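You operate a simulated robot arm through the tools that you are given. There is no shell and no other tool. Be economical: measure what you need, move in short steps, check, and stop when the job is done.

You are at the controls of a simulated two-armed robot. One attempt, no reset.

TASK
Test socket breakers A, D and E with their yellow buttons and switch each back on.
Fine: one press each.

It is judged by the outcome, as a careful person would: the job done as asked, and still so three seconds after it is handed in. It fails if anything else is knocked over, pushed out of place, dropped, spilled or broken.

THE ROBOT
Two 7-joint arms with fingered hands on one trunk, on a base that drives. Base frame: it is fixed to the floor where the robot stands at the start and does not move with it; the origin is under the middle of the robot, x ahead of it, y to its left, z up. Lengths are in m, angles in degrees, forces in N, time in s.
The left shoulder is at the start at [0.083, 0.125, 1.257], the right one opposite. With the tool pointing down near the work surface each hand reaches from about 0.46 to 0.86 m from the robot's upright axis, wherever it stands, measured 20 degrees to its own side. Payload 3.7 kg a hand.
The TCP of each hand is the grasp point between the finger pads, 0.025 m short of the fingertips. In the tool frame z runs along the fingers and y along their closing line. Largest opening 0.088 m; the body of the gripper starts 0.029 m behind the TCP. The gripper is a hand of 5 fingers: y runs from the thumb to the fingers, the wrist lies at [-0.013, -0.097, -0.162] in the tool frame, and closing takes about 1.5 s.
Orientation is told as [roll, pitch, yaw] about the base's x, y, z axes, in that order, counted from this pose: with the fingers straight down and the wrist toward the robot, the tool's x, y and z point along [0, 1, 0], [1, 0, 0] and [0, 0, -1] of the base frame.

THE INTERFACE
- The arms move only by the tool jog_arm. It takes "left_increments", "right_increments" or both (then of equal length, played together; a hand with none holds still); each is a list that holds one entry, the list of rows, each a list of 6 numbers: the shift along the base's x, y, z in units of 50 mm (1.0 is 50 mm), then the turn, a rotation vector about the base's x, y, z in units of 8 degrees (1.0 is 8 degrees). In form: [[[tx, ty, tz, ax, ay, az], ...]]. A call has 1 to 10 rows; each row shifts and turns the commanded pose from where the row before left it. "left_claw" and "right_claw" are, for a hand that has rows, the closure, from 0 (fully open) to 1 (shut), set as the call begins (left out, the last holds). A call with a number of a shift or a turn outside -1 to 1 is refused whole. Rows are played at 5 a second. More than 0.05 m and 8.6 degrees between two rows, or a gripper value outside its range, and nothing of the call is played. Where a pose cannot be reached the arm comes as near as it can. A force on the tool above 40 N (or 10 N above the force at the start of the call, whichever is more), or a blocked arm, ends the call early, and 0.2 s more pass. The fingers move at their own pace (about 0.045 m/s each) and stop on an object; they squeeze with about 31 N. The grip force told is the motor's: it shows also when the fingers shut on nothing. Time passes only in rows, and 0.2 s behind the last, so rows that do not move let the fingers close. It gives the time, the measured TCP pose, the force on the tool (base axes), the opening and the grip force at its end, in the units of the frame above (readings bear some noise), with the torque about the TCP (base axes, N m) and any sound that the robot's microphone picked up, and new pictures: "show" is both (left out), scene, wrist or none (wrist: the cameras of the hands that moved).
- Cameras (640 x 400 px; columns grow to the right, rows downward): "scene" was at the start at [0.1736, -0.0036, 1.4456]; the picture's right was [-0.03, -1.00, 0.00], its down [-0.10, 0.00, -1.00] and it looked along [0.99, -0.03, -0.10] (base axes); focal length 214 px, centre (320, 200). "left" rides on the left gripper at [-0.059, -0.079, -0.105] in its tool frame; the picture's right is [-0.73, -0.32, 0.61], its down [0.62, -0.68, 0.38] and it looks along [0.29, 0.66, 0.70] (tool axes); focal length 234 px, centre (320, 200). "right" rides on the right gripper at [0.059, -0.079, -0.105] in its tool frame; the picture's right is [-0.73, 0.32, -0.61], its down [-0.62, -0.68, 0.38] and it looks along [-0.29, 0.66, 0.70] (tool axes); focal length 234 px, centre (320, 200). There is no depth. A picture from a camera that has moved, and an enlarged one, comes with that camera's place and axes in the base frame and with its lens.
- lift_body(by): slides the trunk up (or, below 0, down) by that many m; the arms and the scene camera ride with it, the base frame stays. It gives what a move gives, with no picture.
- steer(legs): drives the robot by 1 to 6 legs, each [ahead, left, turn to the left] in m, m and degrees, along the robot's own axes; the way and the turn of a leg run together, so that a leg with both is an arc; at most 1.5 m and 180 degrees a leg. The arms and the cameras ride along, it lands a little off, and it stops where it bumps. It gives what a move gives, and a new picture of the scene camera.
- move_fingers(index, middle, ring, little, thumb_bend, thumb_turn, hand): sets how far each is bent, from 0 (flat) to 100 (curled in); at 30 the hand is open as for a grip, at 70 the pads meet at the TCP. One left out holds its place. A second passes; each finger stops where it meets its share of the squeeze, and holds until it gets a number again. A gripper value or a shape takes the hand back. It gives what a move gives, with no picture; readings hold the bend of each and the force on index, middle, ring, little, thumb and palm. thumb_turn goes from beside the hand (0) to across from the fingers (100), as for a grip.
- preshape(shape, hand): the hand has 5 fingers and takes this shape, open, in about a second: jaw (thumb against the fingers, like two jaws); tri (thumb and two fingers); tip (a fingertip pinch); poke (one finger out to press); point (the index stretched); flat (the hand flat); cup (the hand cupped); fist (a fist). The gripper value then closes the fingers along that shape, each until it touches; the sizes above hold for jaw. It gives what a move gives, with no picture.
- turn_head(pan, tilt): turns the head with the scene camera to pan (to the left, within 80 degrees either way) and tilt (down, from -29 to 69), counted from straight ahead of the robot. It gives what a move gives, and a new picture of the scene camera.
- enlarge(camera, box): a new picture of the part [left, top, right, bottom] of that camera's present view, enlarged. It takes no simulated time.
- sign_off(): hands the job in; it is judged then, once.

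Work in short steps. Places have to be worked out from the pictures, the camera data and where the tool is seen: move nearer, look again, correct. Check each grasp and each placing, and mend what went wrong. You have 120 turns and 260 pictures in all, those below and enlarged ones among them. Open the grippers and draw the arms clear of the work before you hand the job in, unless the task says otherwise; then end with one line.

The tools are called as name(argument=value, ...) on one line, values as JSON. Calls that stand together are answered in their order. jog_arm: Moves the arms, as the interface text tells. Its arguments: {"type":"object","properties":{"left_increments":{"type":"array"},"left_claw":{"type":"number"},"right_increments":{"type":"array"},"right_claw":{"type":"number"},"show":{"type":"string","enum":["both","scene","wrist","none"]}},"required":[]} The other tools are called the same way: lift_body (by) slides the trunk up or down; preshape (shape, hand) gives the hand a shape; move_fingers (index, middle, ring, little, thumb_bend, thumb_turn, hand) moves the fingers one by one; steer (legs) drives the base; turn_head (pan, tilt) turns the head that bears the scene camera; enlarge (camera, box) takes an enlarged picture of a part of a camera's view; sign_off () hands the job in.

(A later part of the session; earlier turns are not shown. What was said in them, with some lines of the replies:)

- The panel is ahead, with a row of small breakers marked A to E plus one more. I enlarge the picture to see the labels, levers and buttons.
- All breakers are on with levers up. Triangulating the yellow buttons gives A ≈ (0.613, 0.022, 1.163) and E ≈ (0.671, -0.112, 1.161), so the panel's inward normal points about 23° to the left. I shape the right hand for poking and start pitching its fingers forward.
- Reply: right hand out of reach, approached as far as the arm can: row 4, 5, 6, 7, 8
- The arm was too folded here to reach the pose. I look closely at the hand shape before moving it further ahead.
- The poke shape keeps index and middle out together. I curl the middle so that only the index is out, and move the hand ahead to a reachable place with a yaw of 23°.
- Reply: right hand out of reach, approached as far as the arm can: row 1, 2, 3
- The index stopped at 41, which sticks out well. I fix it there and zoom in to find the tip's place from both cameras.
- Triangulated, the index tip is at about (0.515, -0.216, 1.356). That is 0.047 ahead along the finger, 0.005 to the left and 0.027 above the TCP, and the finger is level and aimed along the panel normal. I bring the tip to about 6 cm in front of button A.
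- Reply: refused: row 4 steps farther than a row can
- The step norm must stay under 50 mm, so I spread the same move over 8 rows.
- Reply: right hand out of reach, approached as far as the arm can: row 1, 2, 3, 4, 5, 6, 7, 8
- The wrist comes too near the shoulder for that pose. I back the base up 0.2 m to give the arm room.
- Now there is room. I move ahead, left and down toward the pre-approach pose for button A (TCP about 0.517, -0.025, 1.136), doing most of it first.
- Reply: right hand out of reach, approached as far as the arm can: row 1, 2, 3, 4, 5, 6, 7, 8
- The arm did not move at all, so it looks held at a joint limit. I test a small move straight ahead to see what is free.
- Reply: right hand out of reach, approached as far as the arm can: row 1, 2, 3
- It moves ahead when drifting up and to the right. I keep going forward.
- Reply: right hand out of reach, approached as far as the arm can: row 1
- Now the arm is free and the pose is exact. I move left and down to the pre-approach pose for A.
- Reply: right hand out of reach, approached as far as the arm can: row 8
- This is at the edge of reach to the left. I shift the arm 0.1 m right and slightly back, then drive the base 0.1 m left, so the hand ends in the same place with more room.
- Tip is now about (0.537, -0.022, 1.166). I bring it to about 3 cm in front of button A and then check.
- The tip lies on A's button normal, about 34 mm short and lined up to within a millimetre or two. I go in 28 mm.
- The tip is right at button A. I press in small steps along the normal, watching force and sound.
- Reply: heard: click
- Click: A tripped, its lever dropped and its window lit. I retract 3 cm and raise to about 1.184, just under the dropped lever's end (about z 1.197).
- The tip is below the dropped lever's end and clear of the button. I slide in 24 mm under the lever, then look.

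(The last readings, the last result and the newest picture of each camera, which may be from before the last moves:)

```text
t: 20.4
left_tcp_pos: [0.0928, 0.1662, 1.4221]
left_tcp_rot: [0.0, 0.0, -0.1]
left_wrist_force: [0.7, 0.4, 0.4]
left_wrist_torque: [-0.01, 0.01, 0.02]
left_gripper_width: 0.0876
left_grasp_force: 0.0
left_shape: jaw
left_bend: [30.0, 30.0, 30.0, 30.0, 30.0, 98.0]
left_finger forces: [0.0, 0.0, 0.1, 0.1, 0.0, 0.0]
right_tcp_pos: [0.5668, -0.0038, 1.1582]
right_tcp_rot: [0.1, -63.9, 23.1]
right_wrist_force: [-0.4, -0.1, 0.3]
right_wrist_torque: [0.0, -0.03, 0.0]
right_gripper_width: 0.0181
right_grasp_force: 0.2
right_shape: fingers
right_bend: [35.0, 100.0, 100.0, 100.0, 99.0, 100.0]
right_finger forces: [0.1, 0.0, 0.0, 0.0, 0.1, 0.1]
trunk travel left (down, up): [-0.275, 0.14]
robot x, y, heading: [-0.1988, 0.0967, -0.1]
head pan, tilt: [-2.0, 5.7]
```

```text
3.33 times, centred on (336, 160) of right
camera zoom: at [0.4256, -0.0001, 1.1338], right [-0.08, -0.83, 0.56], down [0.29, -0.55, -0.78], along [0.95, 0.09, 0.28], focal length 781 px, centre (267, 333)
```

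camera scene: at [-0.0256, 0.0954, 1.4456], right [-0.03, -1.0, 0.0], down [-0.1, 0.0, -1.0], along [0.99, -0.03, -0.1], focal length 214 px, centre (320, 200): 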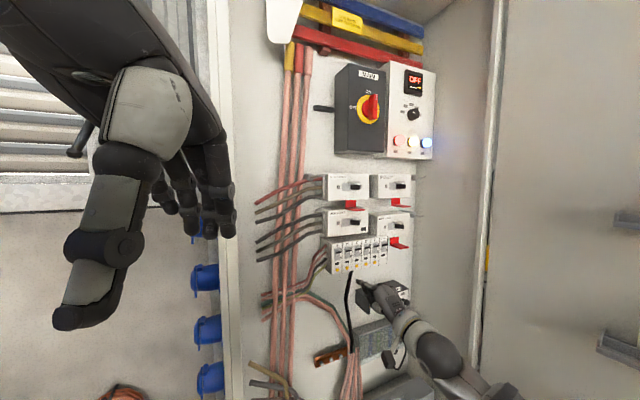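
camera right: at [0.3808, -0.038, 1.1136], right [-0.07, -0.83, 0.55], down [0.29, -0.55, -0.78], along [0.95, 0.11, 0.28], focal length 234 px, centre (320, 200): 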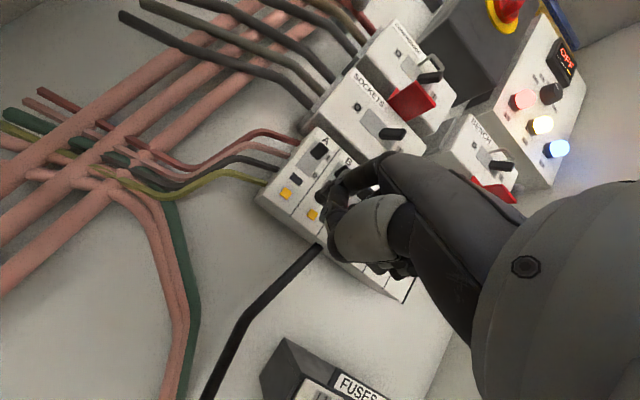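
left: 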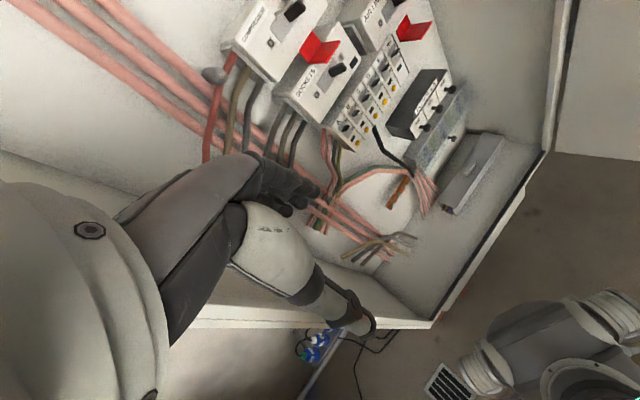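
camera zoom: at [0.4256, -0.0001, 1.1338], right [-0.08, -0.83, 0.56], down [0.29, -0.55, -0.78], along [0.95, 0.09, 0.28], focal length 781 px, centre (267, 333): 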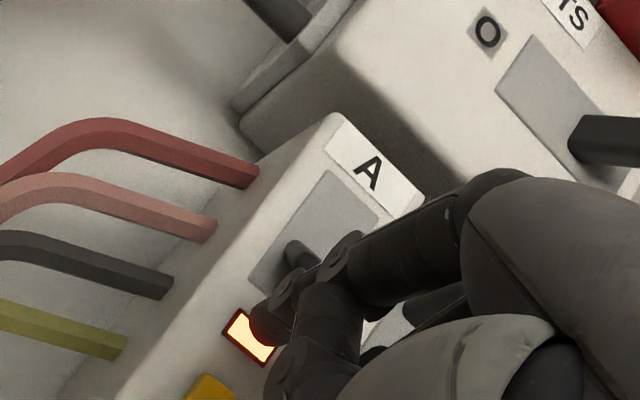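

The tip is under the lever. I raise it in small steps, watching for the click.

jog_arm(right_increments=[[[0.04, 0.017, 0.12, 0, 0, 0], [0, 0, 0.12, 0, 0, 0], [0, 0, 0.12, 0, 0, 0], [0, 0, 0.12, 0, 0, 0]]], show="none")

enlarge(camera="scene", box=[310, 220, 422, 290])

```text
t: 21.4
left_tcp_pos: [0.0915, 0.166, 1.4218]
left_tcp_rot: [0.0, 0.0, -0.1]
left_wrist_force: [0.1, -0.4, -0.4]
left_wrist_torque: [-0.02, 0.03, 0.01]
left_gripper_width: 0.0877
left_grasp_force: 0.1
left_shape: jaw
left_bend: [30.0, 30.0, 30.0, 30.0, 30.0, 98.0]
left_finger forces: [0.0, 0.0, 0.1, 0.0, 0.0, 0.0]
right_tcp_pos: [0.5692, -0.0024, 1.182]
right_tcp_rot: [0.2, -63.9, 23.1]
right_wrist_force: [1.4, 0.3, 0.2]
right_wrist_torque: [-0.03, -0.02, -0.02]
right_gripper_width: 0.0179
right_grasp_force: 0.0
right_shape: fingers
right_bend: [35.0, 100.0, 100.0, 100.0, 98.0, 100.0]
right_finger forces: [0.1, 0.0, 0.0, 0.2, 0.0, 0.0]
trunk travel left (down, up): [-0.275, 0.14]
robot x, y, heading: [-0.1993, 0.0956, -0.3]
head pan, tilt: [-2.0, 5.7]
```

```text
5.71 times, centred on (366, 255) of scene
camera zoom: at [-0.0256, 0.0949, 1.4456], right [-0.03, -1.0, 0.0], down [-0.1, 0.0, -1.0], along [0.99, -0.03, -0.1], focal length 1226 px, centre (57, -114)
```

zoom: 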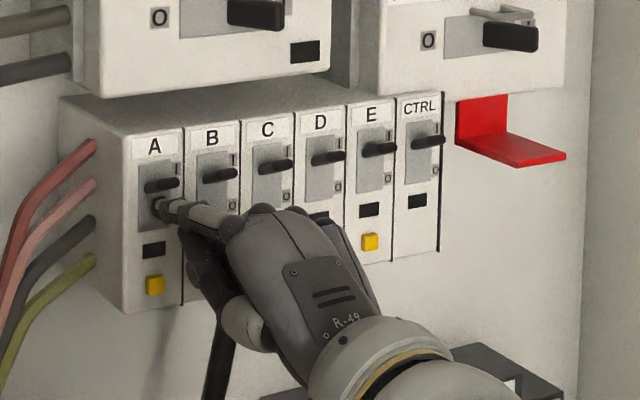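

A's lever is back up and its window is dark. I retract and go over to about 3 cm in front of button D.

jog_arm(right_increments=[[[-0.32, -0.14, 0, 0, 0, 0], [-0.32, -0.14, 0, 0, 0, 0], [0, 0, -0.46, 0, 0, 0], [0, 0, -0.46, 0, 0, 0], [0.25, -0.5, 0, 0, 0, 0], [0.25, -0.5, 0, 0, 0, 0], [0.25, -0.5, 0, 0, 0, 0], [0.28, -0.47, 0, 0, 0, 0]]], show="none")

enlarge(camera="scene", box=[310, 220, 422, 290])

enlarge(camera="right", box=[240, 100, 432, 220])

```text
t: 23.2
left_tcp_pos: [0.0912, 0.1666, 1.4233]
left_tcp_rot: [0.0, 0.0, 0.0]
left_wrist_force: [-0.5, -0.9, -0.6]
left_wrist_torque: [0.01, -0.01, 0.03]
left_gripper_width: 0.0876
left_grasp_force: 0.1
left_shape: jaw
left_bend: [30.0, 30.0, 30.0, 30.0, 30.0, 98.0]
left_finger forces: [0.0, 0.0, 0.0, 0.0, 0.1, 0.1]
right_tcp_pos: [0.5885, -0.1157, 1.1352]
right_tcp_rot: [0.2, -63.9, 23.1]
right_wrist_force: [0.9, -0.3, -0.1]
right_wrist_torque: [0.0, -0.03, -0.02]
right_gripper_width: 0.0178
right_grasp_force: 0.0
right_shape: fingers
right_bend: [35.0, 100.0, 100.0, 100.0, 98.0, 100.0]
right_finger forces: [0.1, 0.1, 0.1, 0.0, 0.0, 0.1]
trunk travel left (down, up): [-0.275, 0.14]
robot x, y, heading: [-0.2006, 0.0997, -0.0]
head pan, tilt: [-2.0, 5.7]
```

```text
5.71 times, centred on (366, 255) of scene
camera zoom: at [-0.0255, 0.0947, 1.4456], right [-0.03, -1.0, 0.0], down [-0.1, 0.0, -1.0], along [0.99, -0.03, -0.1], focal length 1226 px, centre (57, -114)
```

zoom: 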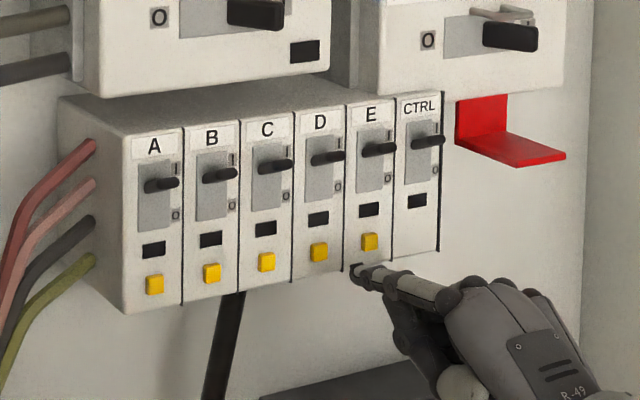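

```text
3.33 times, centred on (336, 160) of right
camera zoom: at [0.4477, -0.1122, 1.111], right [-0.08, -0.83, 0.56], down [0.29, -0.55, -0.78], along [0.95, 0.09, 0.28], focal length 781 px, centre (267, 333)
```

zoom: 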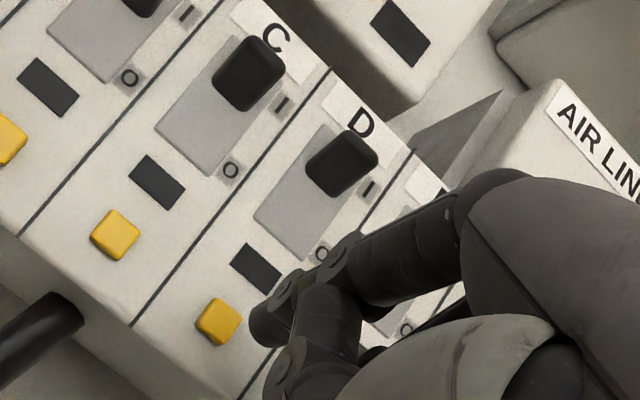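

A is back on, and D shows the same alignment that A had. I approach 28 mm and check before pressing.

jog_arm(right_increments=[[[0.257, 0.115, 0.03, 0, 0, 0], [0.23, 0.105, 0, 0, 0, 0]]], show="none")

enlarge(camera="scene", box=[310, 220, 422, 290])

enlarge(camera="right", box=[240, 100, 432, 220])

```text
t: 23.8
left_tcp_pos: [0.0902, 0.1664, 1.4235]
left_tcp_rot: [0.0, 0.0, 0.1]
left_wrist_force: [-0.1, 0.0, 0.4]
left_wrist_torque: [0.0, -0.03, 0.02]
left_gripper_width: 0.0876
left_grasp_force: 0.1
left_shape: jaw
left_bend: [30.0, 30.0, 30.0, 30.0, 30.0, 98.0]
left_finger forces: [0.1, 0.1, 0.0, 0.0, 0.1, 0.0]
right_tcp_pos: [0.6125, -0.1035, 1.1368]
right_tcp_rot: [0.2, -63.9, 23.0]
right_wrist_force: [-0.4, 0.5, 0.2]
right_wrist_torque: [0.01, -0.02, -0.01]
right_gripper_width: 0.0177
right_grasp_force: 0.8
right_shape: fingers
right_bend: [35.0, 100.0, 100.0, 100.0, 98.0, 100.0]
right_finger forces: [1.1, 0.1, 0.0, 0.0, 0.0, 0.0]
trunk travel left (down, up): [-0.275, 0.14]
robot x, y, heading: [-0.1964, 0.0967, -0.1]
head pan, tilt: [-2.0, 5.7]
```

```text
5.71 times, centred on (366, 255) of scene
camera zoom: at [-0.026, 0.095, 1.4457], right [-0.03, -1.0, 0.0], down [-0.1, 0.0, -1.0], along [0.99, -0.03, -0.1], focal length 1226 px, centre (57, -114)
```

zoom: 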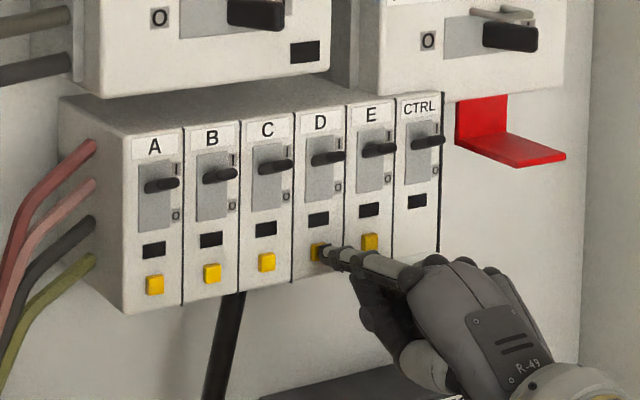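

```text
3.33 times, centred on (336, 160) of right
camera zoom: at [0.4716, -0.1009, 1.1126], right [-0.08, -0.83, 0.56], down [0.29, -0.55, -0.78], along [0.95, 0.09, 0.28], focal length 781 px, centre (267, 333)
```

zoom: 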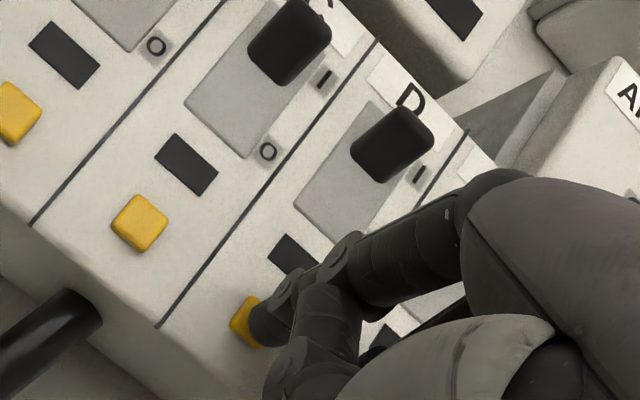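

The fingertip is touching D's button (index 1.1 N). I press on about 4 mm.

jog_arm(right_increments=[[[0.04, 0.02, -0.01, 0, 0, 0], [0.04, 0.02, 0, 0, 0, 0]]], show="none")

enlarge(camera="scene", box=[310, 220, 422, 290])

```text
t: 24.4
left_tcp_pos: [0.0896, 0.1656, 1.4235]
left_tcp_rot: [0.0, -0.1, -0.1]
left_wrist_force: [0.6, -0.2, -0.4]
left_wrist_torque: [-0.04, 0.0, -0.02]
left_gripper_width: 0.0877
left_grasp_force: 0.1
left_shape: jaw
left_bend: [30.0, 30.0, 30.0, 30.0, 30.0, 98.0]
left_finger forces: [0.0, 0.0, 0.1, 0.1, 0.0, 0.0]
right_tcp_pos: [0.6166, -0.1032, 1.1377]
right_tcp_rot: [0.1, -64.0, 23.1]
right_wrist_force: [-8.1, -3.2, 0.3]
right_wrist_torque: [0.07, -0.29, 0.11]
right_gripper_width: 0.0177
right_grasp_force: 4.2
right_shape: fingers
right_bend: [36.0, 100.0, 100.0, 100.0, 98.0, 100.0]
right_finger forces: [9.0, 0.1, 0.0, 0.0, 0.0, 0.0]
trunk travel left (down, up): [-0.275, 0.14]
robot x, y, heading: [-0.1968, 0.1009, 0.2]
head pan, tilt: [-2.0, 5.7]
heard: click
```

```text
5.71 times, centred on (366, 255) of scene
camera zoom: at [-0.0271, 0.0944, 1.4458], right [-0.04, -1.0, 0.0], down [-0.1, 0.0, -1.0], along [0.99, -0.04, -0.1], focal length 1226 px, centre (57, -114)
```

zoom: 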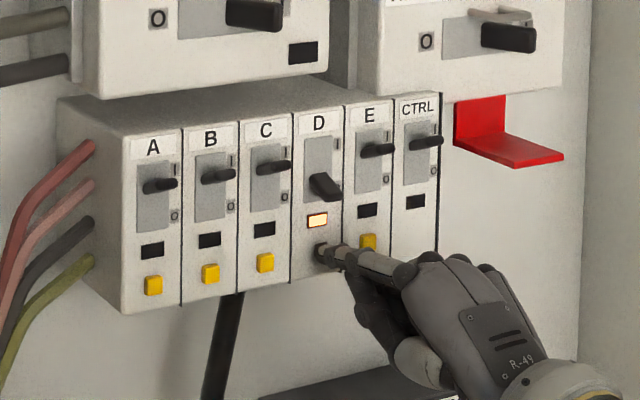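

D tripped. I repeat the same relative moves: back 30 mm, up 21 mm, in 24 mm under the lever.

jog_arm(right_increments=[[[-0.3, -0.13, 0, 0, 0, 0], [-0.25, -0.108, 0, 0, 0, 0], [0, 0, 0.4, 0, 0, 0], [0.22, 0.1, 0, 0, 0, 0], [0.22, 0.1, 0, 0, 0, 0]]], show="none")

enlarge(camera="scene", box=[310, 220, 422, 290])

enlarge(camera="right", box=[240, 100, 432, 220])

```text
t: 25.6
left_tcp_pos: [0.0919, 0.1671, 1.4232]
left_tcp_rot: [0.0, 0.0, 0.0]
left_wrist_force: [-0.7, -0.6, 0.1]
left_wrist_torque: [0.01, 0.0, 0.02]
left_gripper_width: 0.0878
left_grasp_force: 0.1
left_shape: jaw
left_bend: [30.0, 30.0, 30.0, 30.0, 30.0, 98.0]
left_finger forces: [0.0, 0.0, 0.1, 0.0, 0.0, 0.0]
right_tcp_pos: [0.6112, -0.1038, 1.1563]
right_tcp_rot: [0.2, -63.9, 23.0]
right_wrist_force: [0.2, -0.3, 0.0]
right_wrist_torque: [0.0, 0.01, 0.01]
right_gripper_width: 0.0176
right_grasp_force: 0.1
right_shape: fingers
right_bend: [35.0, 100.0, 100.0, 100.0, 98.0, 100.0]
right_finger forces: [0.0, 0.0, 0.0, 0.0, 0.0, 0.0]
trunk travel left (down, up): [-0.275, 0.14]
robot x, y, heading: [-0.2012, 0.0958, 0.1]
head pan, tilt: [-2.0, 5.7]
```

```text
5.71 times, centred on (366, 255) of scene
camera zoom: at [-0.0256, 0.0952, 1.4456], right [-0.03, -1.0, 0.0], down [-0.1, 0.0, -1.0], along [0.99, -0.03, -0.1], focal length 1226 px, centre (57, -114)
```

zoom: 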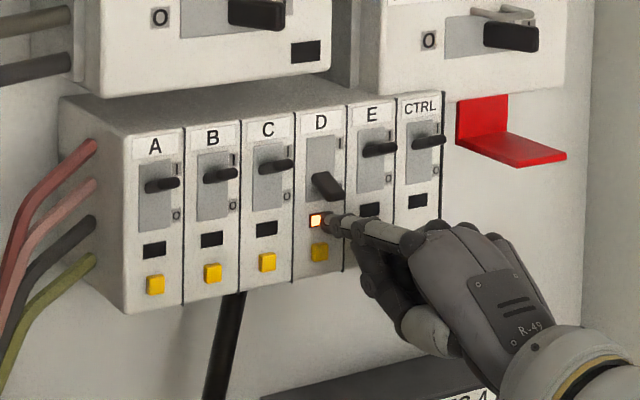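

```text
3.33 times, centred on (336, 160) of right
camera zoom: at [0.4702, -0.1003, 1.132], right [-0.08, -0.83, 0.56], down [0.29, -0.55, -0.78], along [0.95, 0.09, 0.28], focal length 781 px, centre (267, 333)
```

zoom: 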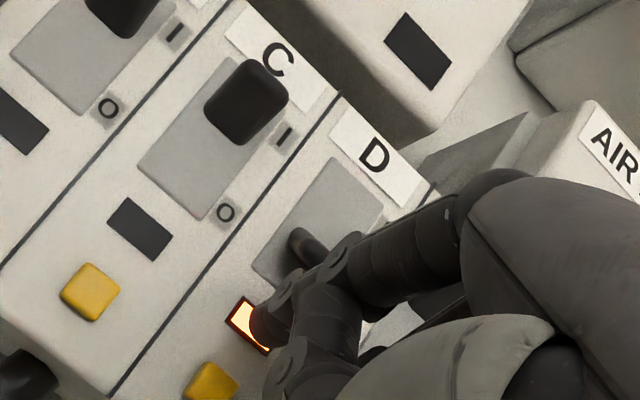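

The geometry matches A's. I lift the lever.

jog_arm(right_increments=[[[0.0, 0.0, 0.12, 0, 0, 0], [0, 0, 0.12, 0, 0, 0], [0, 0, 0.12, 0, 0, 0], [0, 0, 0.14, 0, 0, 0]]], show="none")

enlarge(camera="scene", box=[310, 220, 422, 290])

```text
t: 26.6
left_tcp_pos: [0.0929, 0.1656, 1.4231]
left_tcp_rot: [0.0, -0.1, 0.0]
left_wrist_force: [0.3, -0.7, -0.2]
left_wrist_torque: [0.01, 0.01, 0.0]
left_gripper_width: 0.0878
left_grasp_force: 0.2
left_shape: jaw
left_bend: [30.0, 30.0, 30.0, 30.0, 30.0, 98.0]
left_finger forces: [0.0, 0.0, 0.1, 0.0, 0.0, 0.0]
right_tcp_pos: [0.611, -0.1032, 1.1811]
right_tcp_rot: [0.1, -64.0, 23.0]
right_wrist_force: [-0.3, 0.3, 0.2]
right_wrist_torque: [0.02, 0.0, 0.0]
right_gripper_width: 0.0174
right_grasp_force: 0.0
right_shape: fingers
right_bend: [36.0, 100.0, 100.0, 100.0, 98.0, 100.0]
right_finger forces: [0.1, 0.0, 0.0, 0.0, 0.1, 0.0]
trunk travel left (down, up): [-0.275, 0.14]
robot x, y, heading: [-0.1995, 0.1, -0.3]
head pan, tilt: [-2.0, 5.7]
```

```text
5.71 times, centred on (366, 255) of scene
camera zoom: at [-0.0256, 0.0949, 1.4456], right [-0.03, -1.0, 0.0], down [-0.1, 0.0, -1.0], along [0.99, -0.03, -0.1], focal length 1226 px, centre (57, -114)
```

zoom: 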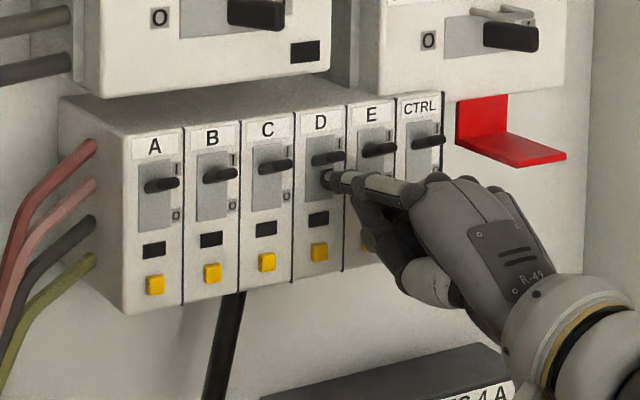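

D is on again. The red hasp beside E sits about 41 mm behind where the tip will be and 66 mm to its right, so the knuckles should clear it by about 2 cm. I retract and go to 3 cm in front of button E.

jog_arm(right_increments=[[[-0.32, -0.14, 0, 0, 0, 0], [-0.32, -0.14, 0, 0, 0, 0], [0, 0, -0.45, 0, 0, 0], [0, 0, -0.45, 0, 0, 0], [0.25, -0.32, 0, 0, 0, 0], [0.24, -0.31, 0, 0, 0, 0]]], show="none")

enlarge(camera="scene", box=[326, 220, 438, 290])

enlarge(camera="right", box=[240, 100, 432, 220])

```text
t: 28.0
left_tcp_pos: [0.0912, 0.1662, 1.422]
left_tcp_rot: [0.0, 0.0, 0.0]
left_wrist_force: [-0.3, -0.9, 0.0]
left_wrist_torque: [-0.01, 0.0, 0.01]
left_gripper_width: 0.0877
left_grasp_force: 0.0
left_shape: jaw
left_bend: [30.0, 30.0, 30.0, 30.0, 30.0, 98.0]
left_finger forces: [0.0, 0.1, 0.0, 0.1, 0.1, 0.0]
right_tcp_pos: [0.6044, -0.149, 1.1364]
right_tcp_rot: [0.2, -63.9, 23.0]
right_wrist_force: [0.2, 0.1, 0.4]
right_wrist_torque: [-0.01, -0.01, 0.01]
right_gripper_width: 0.0177
right_grasp_force: 0.1
right_shape: fingers
right_bend: [36.0, 100.0, 100.0, 100.0, 98.0, 100.0]
right_finger forces: [0.1, 0.0, 0.0, 0.0, 0.0, 0.1]
trunk travel left (down, up): [-0.275, 0.14]
robot x, y, heading: [-0.2014, 0.0963, 0.2]
head pan, tilt: [-2.0, 5.7]
```

```text
5.71 times, centred on (382, 255) of scene
camera zoom: at [-0.0255, 0.0949, 1.4456], right [-0.03, -1.0, 0.0], down [-0.1, 0.0, -1.0], along [0.99, -0.03, -0.1], focal length 1226 px, centre (-34, -114)
```

zoom: 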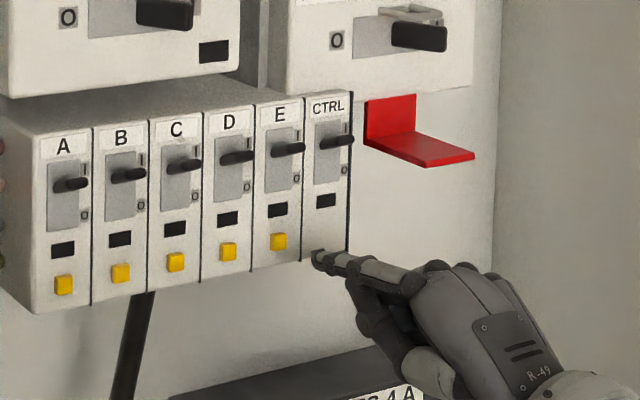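

```text
3.33 times, centred on (336, 160) of right
camera zoom: at [0.463, -0.1464, 1.1124], right [-0.08, -0.83, 0.56], down [0.29, -0.55, -0.78], along [0.95, 0.09, 0.28], focal length 781 px, centre (267, 333)
```

zoom: 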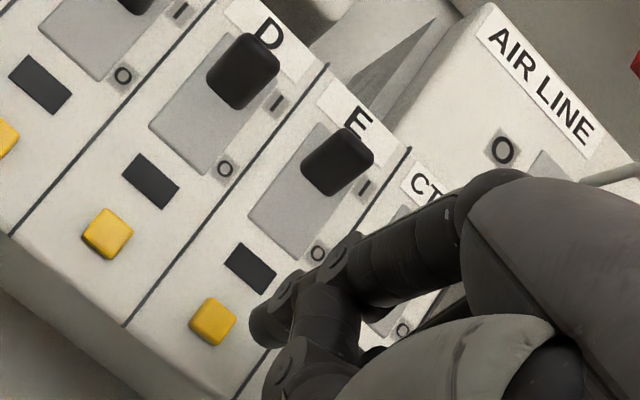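

Nearly the same view as for D, with the tip about 1 mm too far right. I correct that while approaching 27 mm.

jog_arm(right_increments=[[[0.24, 0.13, 0.02, 0, 0, 0], [0.23, 0.115, 0, 0, 0, 0]]], show="none")

enlarge(camera="scene", box=[326, 220, 438, 290])

enlarge(camera="right", box=[240, 100, 432, 220])

```text
t: 28.6
left_tcp_pos: [0.09, 0.1663, 1.4236]
left_tcp_rot: [0.0, 0.0, 0.0]
left_wrist_force: [0.2, 0.4, -0.6]
left_wrist_torque: [-0.01, -0.01, 0.0]
left_gripper_width: 0.0875
left_grasp_force: 0.0
left_shape: jaw
left_bend: [30.0, 30.0, 30.0, 30.0, 30.0, 98.0]
left_finger forces: [0.0, 0.0, 0.1, 0.1, 0.0, 0.1]
right_tcp_pos: [0.6266, -0.1369, 1.1372]
right_tcp_rot: [-0.1, -64.0, 23.2]
right_wrist_force: [-1.3, -0.8, -0.8]
right_wrist_torque: [0.0, -0.04, 0.01]
right_gripper_width: 0.0175
right_grasp_force: 0.2
right_shape: fingers
right_bend: [36.0, 100.0, 100.0, 100.0, 98.0, 100.0]
right_finger forces: [1.3, 0.0, 0.0, 0.1, 0.0, 0.1]
trunk travel left (down, up): [-0.275, 0.14]
robot x, y, heading: [-0.198, 0.1001, -0.1]
head pan, tilt: [-2.0, 5.7]
heard: click
```

```text
5.71 times, centred on (382, 255) of scene
camera zoom: at [-0.0259, 0.0951, 1.4456], right [-0.03, -1.0, 0.0], down [-0.1, 0.0, -1.0], along [0.99, -0.03, -0.1], focal length 1226 px, centre (-34, -114)
```

zoom: 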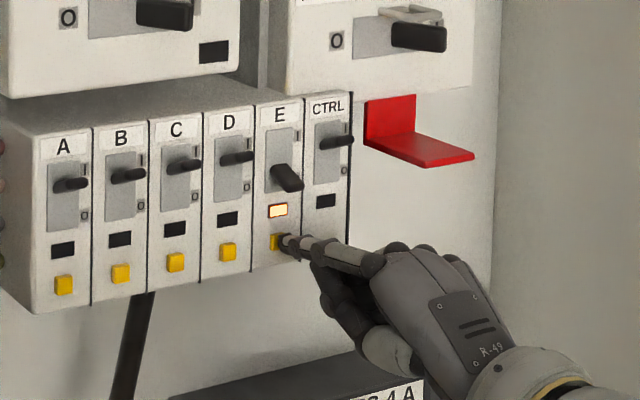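

```text
3.33 times, centred on (336, 160) of right
camera zoom: at [0.4857, -0.1343, 1.1132], right [-0.08, -0.83, 0.56], down [0.29, -0.56, -0.78], along [0.95, 0.09, 0.28], focal length 781 px, centre (267, 333)
```

zoom: 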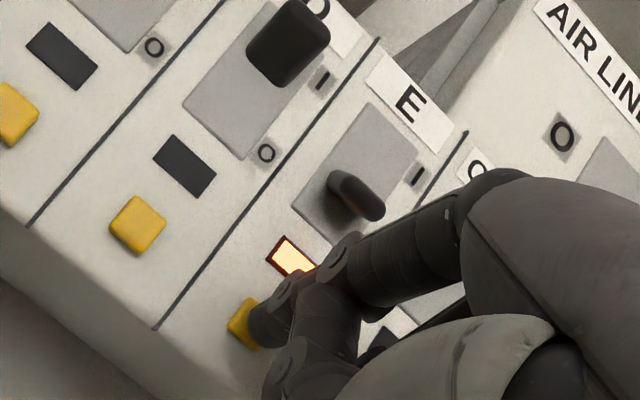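

E has already tripped at this point. I back off 26 mm, raise 20 mm, and go in 25 mm under the lever.

jog_arm(right_increments=[[[-0.25, -0.11, 0, 0, 0, 0], [-0.23, -0.1, 0, 0, 0, 0], [0, 0, 0.4, 0, 0, 0], [0.23, 0.1, 0, 0, 0, 0], [0.23, 0.1, 0, 0, 0, 0]]], show="none")

enlarge(camera="scene", box=[326, 220, 438, 290])

enlarge(camera="right", box=[240, 100, 432, 220])

```text
t: 29.8
left_tcp_pos: [0.0919, 0.1663, 1.4233]
left_tcp_rot: [0.0, 0.0, 0.0]
left_wrist_force: [-0.3, 0.5, 0.4]
left_wrist_torque: [-0.02, 0.0, 0.0]
left_gripper_width: 0.0877
left_grasp_force: 0.1
left_shape: jaw
left_bend: [30.0, 30.0, 30.0, 30.0, 30.0, 98.0]
left_finger forces: [0.1, 0.0, 0.1, 0.0, 0.0, 0.0]
right_tcp_pos: [0.6257, -0.1377, 1.1564]
right_tcp_rot: [0.0, -63.9, 23.3]
right_wrist_force: [0.5, 0.6, 0.9]
right_wrist_torque: [-0.02, 0.0, 0.02]
right_gripper_width: 0.018
right_grasp_force: 0.0
right_shape: fingers
right_bend: [36.0, 100.0, 100.0, 100.0, 98.0, 100.0]
right_finger forces: [0.1, 0.0, 0.0, 0.1, 0.1, 0.1]
trunk travel left (down, up): [-0.275, 0.14]
robot x, y, heading: [-0.1977, 0.0965, -0.1]
head pan, tilt: [-2.0, 5.7]
```

```text
5.71 times, centred on (382, 255) of scene
camera zoom: at [-0.0256, 0.0953, 1.4456], right [-0.03, -1.0, 0.0], down [-0.1, 0.0, -1.0], along [0.99, -0.03, -0.1], focal length 1226 px, centre (-34, -114)
```

zoom: 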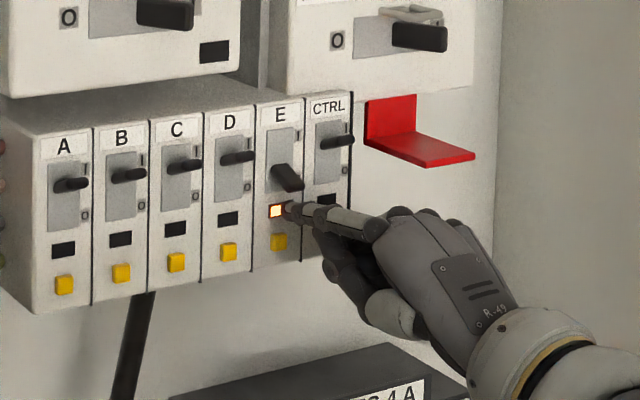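

```text
3.33 times, centred on (336, 160) of right
camera zoom: at [0.4854, -0.1347, 1.1331], right [-0.08, -0.83, 0.56], down [0.29, -0.56, -0.78], along [0.95, 0.09, 0.28], focal length 781 px, centre (267, 333)
```

zoom: 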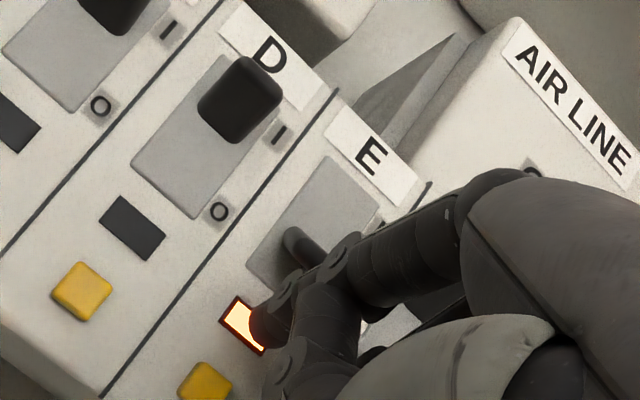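

Same geometry as before. I lift E's lever in small steps.

jog_arm(right_increments=[[[0.0, 0.0, 0.12, 0, 0, 0], [0, 0, 0.12, 0, 0, 0], [0, 0, 0.12, 0, 0, 0], [0, 0, 0.14, 0, 0, 0]]], show="none")

enlarge(camera="scene", box=[326, 220, 438, 290])

```text
t: 30.8
left_tcp_pos: [0.0907, 0.1665, 1.4225]
left_tcp_rot: [0.0, 0.0, 0.1]
left_wrist_force: [1.0, 0.5, -0.5]
left_wrist_torque: [0.03, -0.03, 0.03]
left_gripper_width: 0.0876
left_grasp_force: 0.1
left_shape: jaw
left_bend: [30.0, 30.0, 30.0, 30.0, 30.0, 98.0]
left_finger forces: [0.0, 0.0, 0.0, 0.0, 0.0, 0.0]
right_tcp_pos: [0.625, -0.1376, 1.1827]
right_tcp_rot: [0.1, -64.0, 23.1]
right_wrist_force: [0.1, 0.2, -0.3]
right_wrist_torque: [0.01, 0.01, -0.03]
right_gripper_width: 0.0176
right_grasp_force: 0.2
right_shape: fingers
right_bend: [36.0, 100.0, 100.0, 100.0, 98.0, 100.0]
right_finger forces: [0.0, 0.1, 0.0, 0.0, 0.1, 0.0]
trunk travel left (down, up): [-0.275, 0.14]
robot x, y, heading: [-0.1995, 0.101, -0.1]
head pan, tilt: [-2.0, 5.7]
```

```text
5.71 times, centred on (382, 255) of scene
camera zoom: at [-0.0257, 0.0949, 1.4457], right [-0.03, -1.0, 0.0], down [-0.1, 0.0, -1.0], along [0.99, -0.03, -0.1], focal length 1226 px, centre (-34, -114)
```

zoom: 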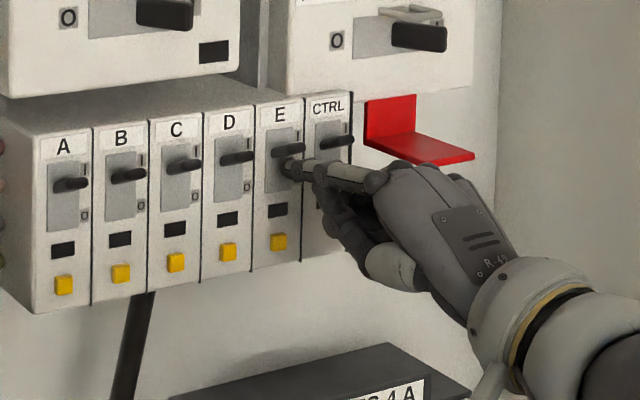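

E is on again and its window is dark. I draw the hand back well clear along the normal and check the whole panel.

jog_arm(right_increments=[[[-0.3, -0.13, 0, 0, 0, 0], [-0.4, -0.17, 0, 0, 0, 0], [-0.5, -0.2, -0.2, 0, 0, 0], [-0.5, -0.2, -0.2, 0, 0, 0], [-0.5, -0.2, -0.2, 0, 0, 0]]], show="scene")

preshape(hand="right", shape="jaw")

enlarge(camera="scene", box=[310, 150, 438, 290])

enlarge(camera="scene", box=[310, 40, 438, 170])

```text
t: 32.0
left_tcp_pos: [0.0906, 0.1658, 1.4225]
left_tcp_rot: [0.0, 0.0, -0.1]
left_wrist_force: [-0.9, -0.1, -0.4]
left_wrist_torque: [-0.03, -0.03, -0.01]
left_gripper_width: 0.0877
left_grasp_force: 0.0
left_shape: jaw
left_bend: [30.0, 30.0, 30.0, 30.0, 30.0, 98.0]
left_finger forces: [0.1, 0.0, 0.0, 0.0, 0.0, 0.0]
right_tcp_pos: [0.5171, -0.1825, 1.1528]
right_tcp_rot: [0.1, -64.0, 23.2]
right_wrist_force: [0.2, -0.2, 0.6]
right_wrist_torque: [0.01, -0.01, -0.01]
right_gripper_width: 0.0175
right_grasp_force: 0.1
right_shape: fingers
right_bend: [36.0, 100.0, 100.0, 100.0, 98.0, 100.0]
right_finger forces: [0.0, 0.0, 0.0, 0.0, 0.0, 0.0]
trunk travel left (down, up): [-0.275, 0.14]
robot x, y, heading: [-0.2031, 0.1, -0.1]
head pan, tilt: [-2.0, 5.7]
camera scene: at [-0.0263, 0.0944, 1.4457], right [-0.03, -1.0, 0.0], down [-0.1, 0.0, -1.0], along [0.99, -0.03, -0.1], focal length 214 px, centre (320, 200)
```

scene: 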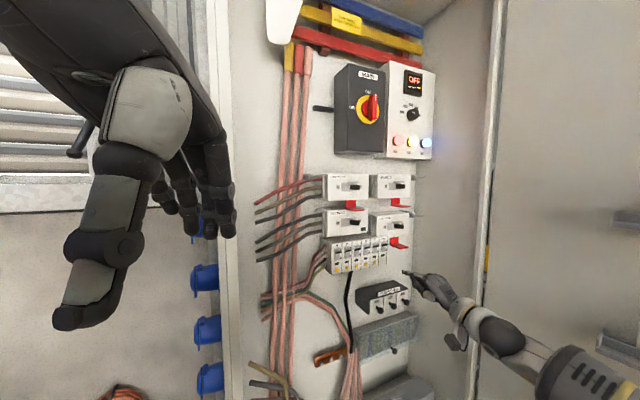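

```text
t: 32.9
left_tcp_pos: [0.0907, 0.1668, 1.4228]
left_tcp_rot: [0.0, 0.0, 0.0]
left_wrist_force: [0.1, -0.8, 0.2]
left_wrist_torque: [-0.03, -0.02, 0.0]
left_gripper_width: 0.0876
left_grasp_force: 0.1
left_shape: jaw
left_bend: [30.0, 30.0, 30.0, 30.0, 30.0, 98.0]
left_finger forces: [0.0, 0.0, 0.0, 0.0, 0.0, 0.0]
right_tcp_pos: [0.517, -0.1832, 1.1518]
right_tcp_rot: [0.2, -63.9, 23.1]
right_wrist_force: [0.6, 0.2, 0.2]
right_wrist_torque: [0.04, 0.02, -0.02]
right_gripper_width: 0.0877
right_grasp_force: 0.0
right_shape: jaw
right_bend: [30.0, 30.0, 30.0, 30.0, 30.0, 98.0]
right_finger forces: [0.1, 0.0, 0.1, 0.0, 0.1, 0.0]
trunk travel left (down, up): [-0.275, 0.14]
robot x, y, heading: [-0.1993, 0.0976, 0.1]
head pan, tilt: [-2.0, 5.7]
```

```text
2.86 times, centred on (374, 220) of scene
camera zoom: at [-0.0257, 0.0949, 1.4456], right [-0.03, -1.0, 0.0], down [-0.1, 0.0, -1.0], along [0.99, -0.03, -0.1], focal length 613 px, centre (166, 143)
```

zoom: 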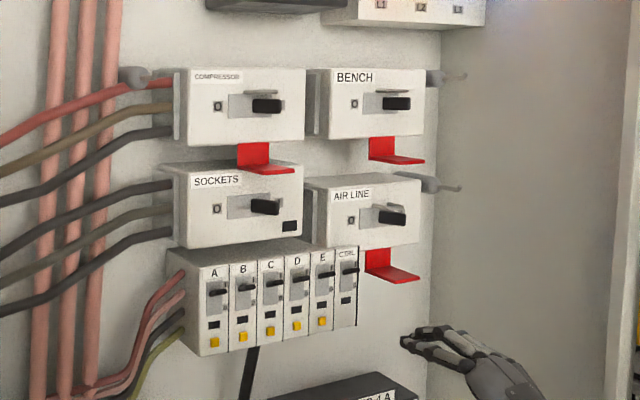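

```text
3.08 times, centred on (374, 105) of scene
camera zoom: at [-0.0257, 0.0949, 1.4456], right [-0.03, -1.0, 0.0], down [-0.1, 0.0, -1.0], along [0.99, -0.03, -0.1], focal length 660 px, centre (154, 492)
```

zoom: 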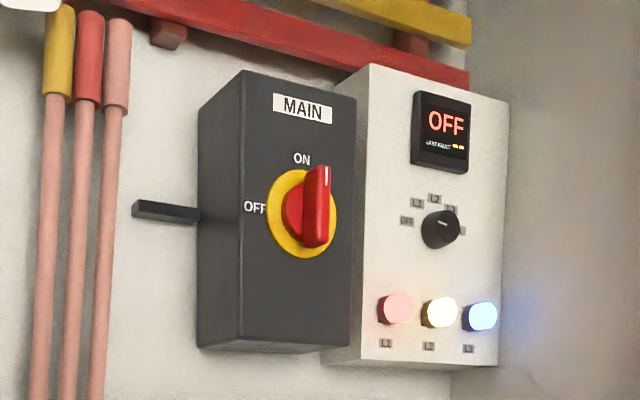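

All six levers are up and the rest of the panel looks unchanged. The right hand is open but still close, so I draw it back further before handing in.

jog_arm(right_increments=[[[-0.5, -0.3, 0, 0, 0, 0], [-0.5, -0.3, 0, 0, 0, 0], [-0.5, -0.3, 0, 0, 0, 0]]], show="scene")

enlarge(camera="scene", box=[310, 220, 422, 290])

```text
t: 33.7
left_tcp_pos: [0.0904, 0.1658, 1.4231]
left_tcp_rot: [-0.1, 0.0, 0.0]
left_wrist_force: [-0.1, -0.8, 0.3]
left_wrist_torque: [-0.01, -0.01, -0.06]
left_gripper_width: 0.0877
left_grasp_force: 0.1
left_shape: jaw
left_bend: [30.0, 30.0, 30.0, 30.0, 30.0, 98.0]
left_finger forces: [0.0, 0.0, 0.0, 0.0, 0.0, 0.1]
right_tcp_pos: [0.4395, -0.23, 1.1528]
right_tcp_rot: [0.1, -64.0, 23.0]
right_wrist_force: [-0.7, -0.2, 0.4]
right_wrist_torque: [-0.01, 0.0, 0.01]
right_gripper_width: 0.0878
right_grasp_force: 0.1
right_shape: jaw
right_bend: [30.0, 30.0, 30.0, 30.0, 30.0, 98.0]
right_finger forces: [0.0, 0.0, 0.0, 0.0, 0.0, 0.1]
trunk travel left (down, up): [-0.275, 0.14]
robot x, y, heading: [-0.1996, 0.0999, -0.1]
head pan, tilt: [-2.0, 5.7]
camera scene: at [-0.0267, 0.0944, 1.4458], right [-0.03, -1.0, 0.0], down [-0.1, 0.0, -1.0], along [0.99, -0.03, -0.1], focal length 214 px, centre (320, 200)
```

scene: 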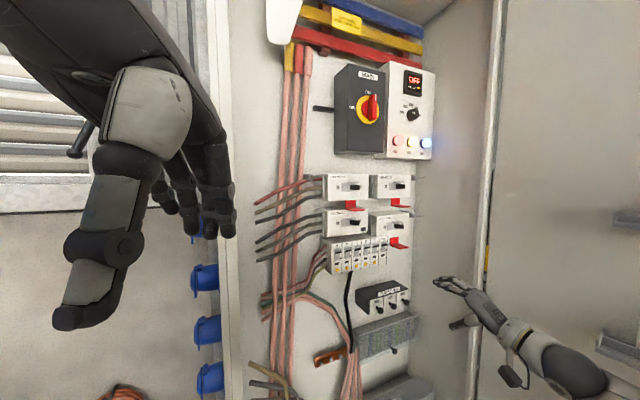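

```text
5.71 times, centred on (366, 255) of scene
camera zoom: at [-0.0267, 0.0944, 1.4458], right [-0.03, -1.0, 0.0], down [-0.1, 0.0, -1.0], along [0.99, -0.03, -0.1], focal length 1226 px, centre (57, -114)
```

zoom: 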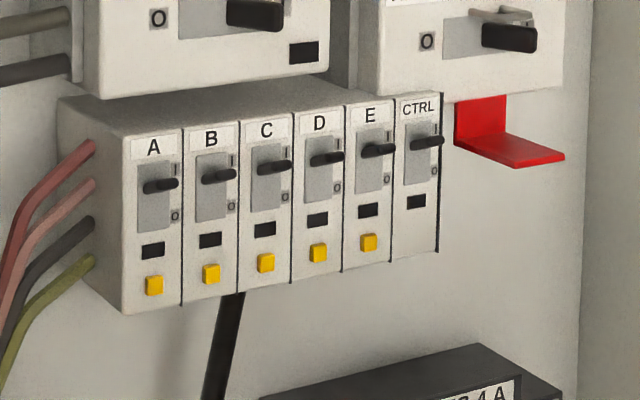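

A, D and E are all on with dark windows, nothing else has moved, and the arms are clear. I hand the job in.

sign_off()

```text
The job is handed in.
```

I pressed the yellow test buttons on socket breakers A, D and E once each; all three tripped and are switched back on, and nothing else on the panel was moved.
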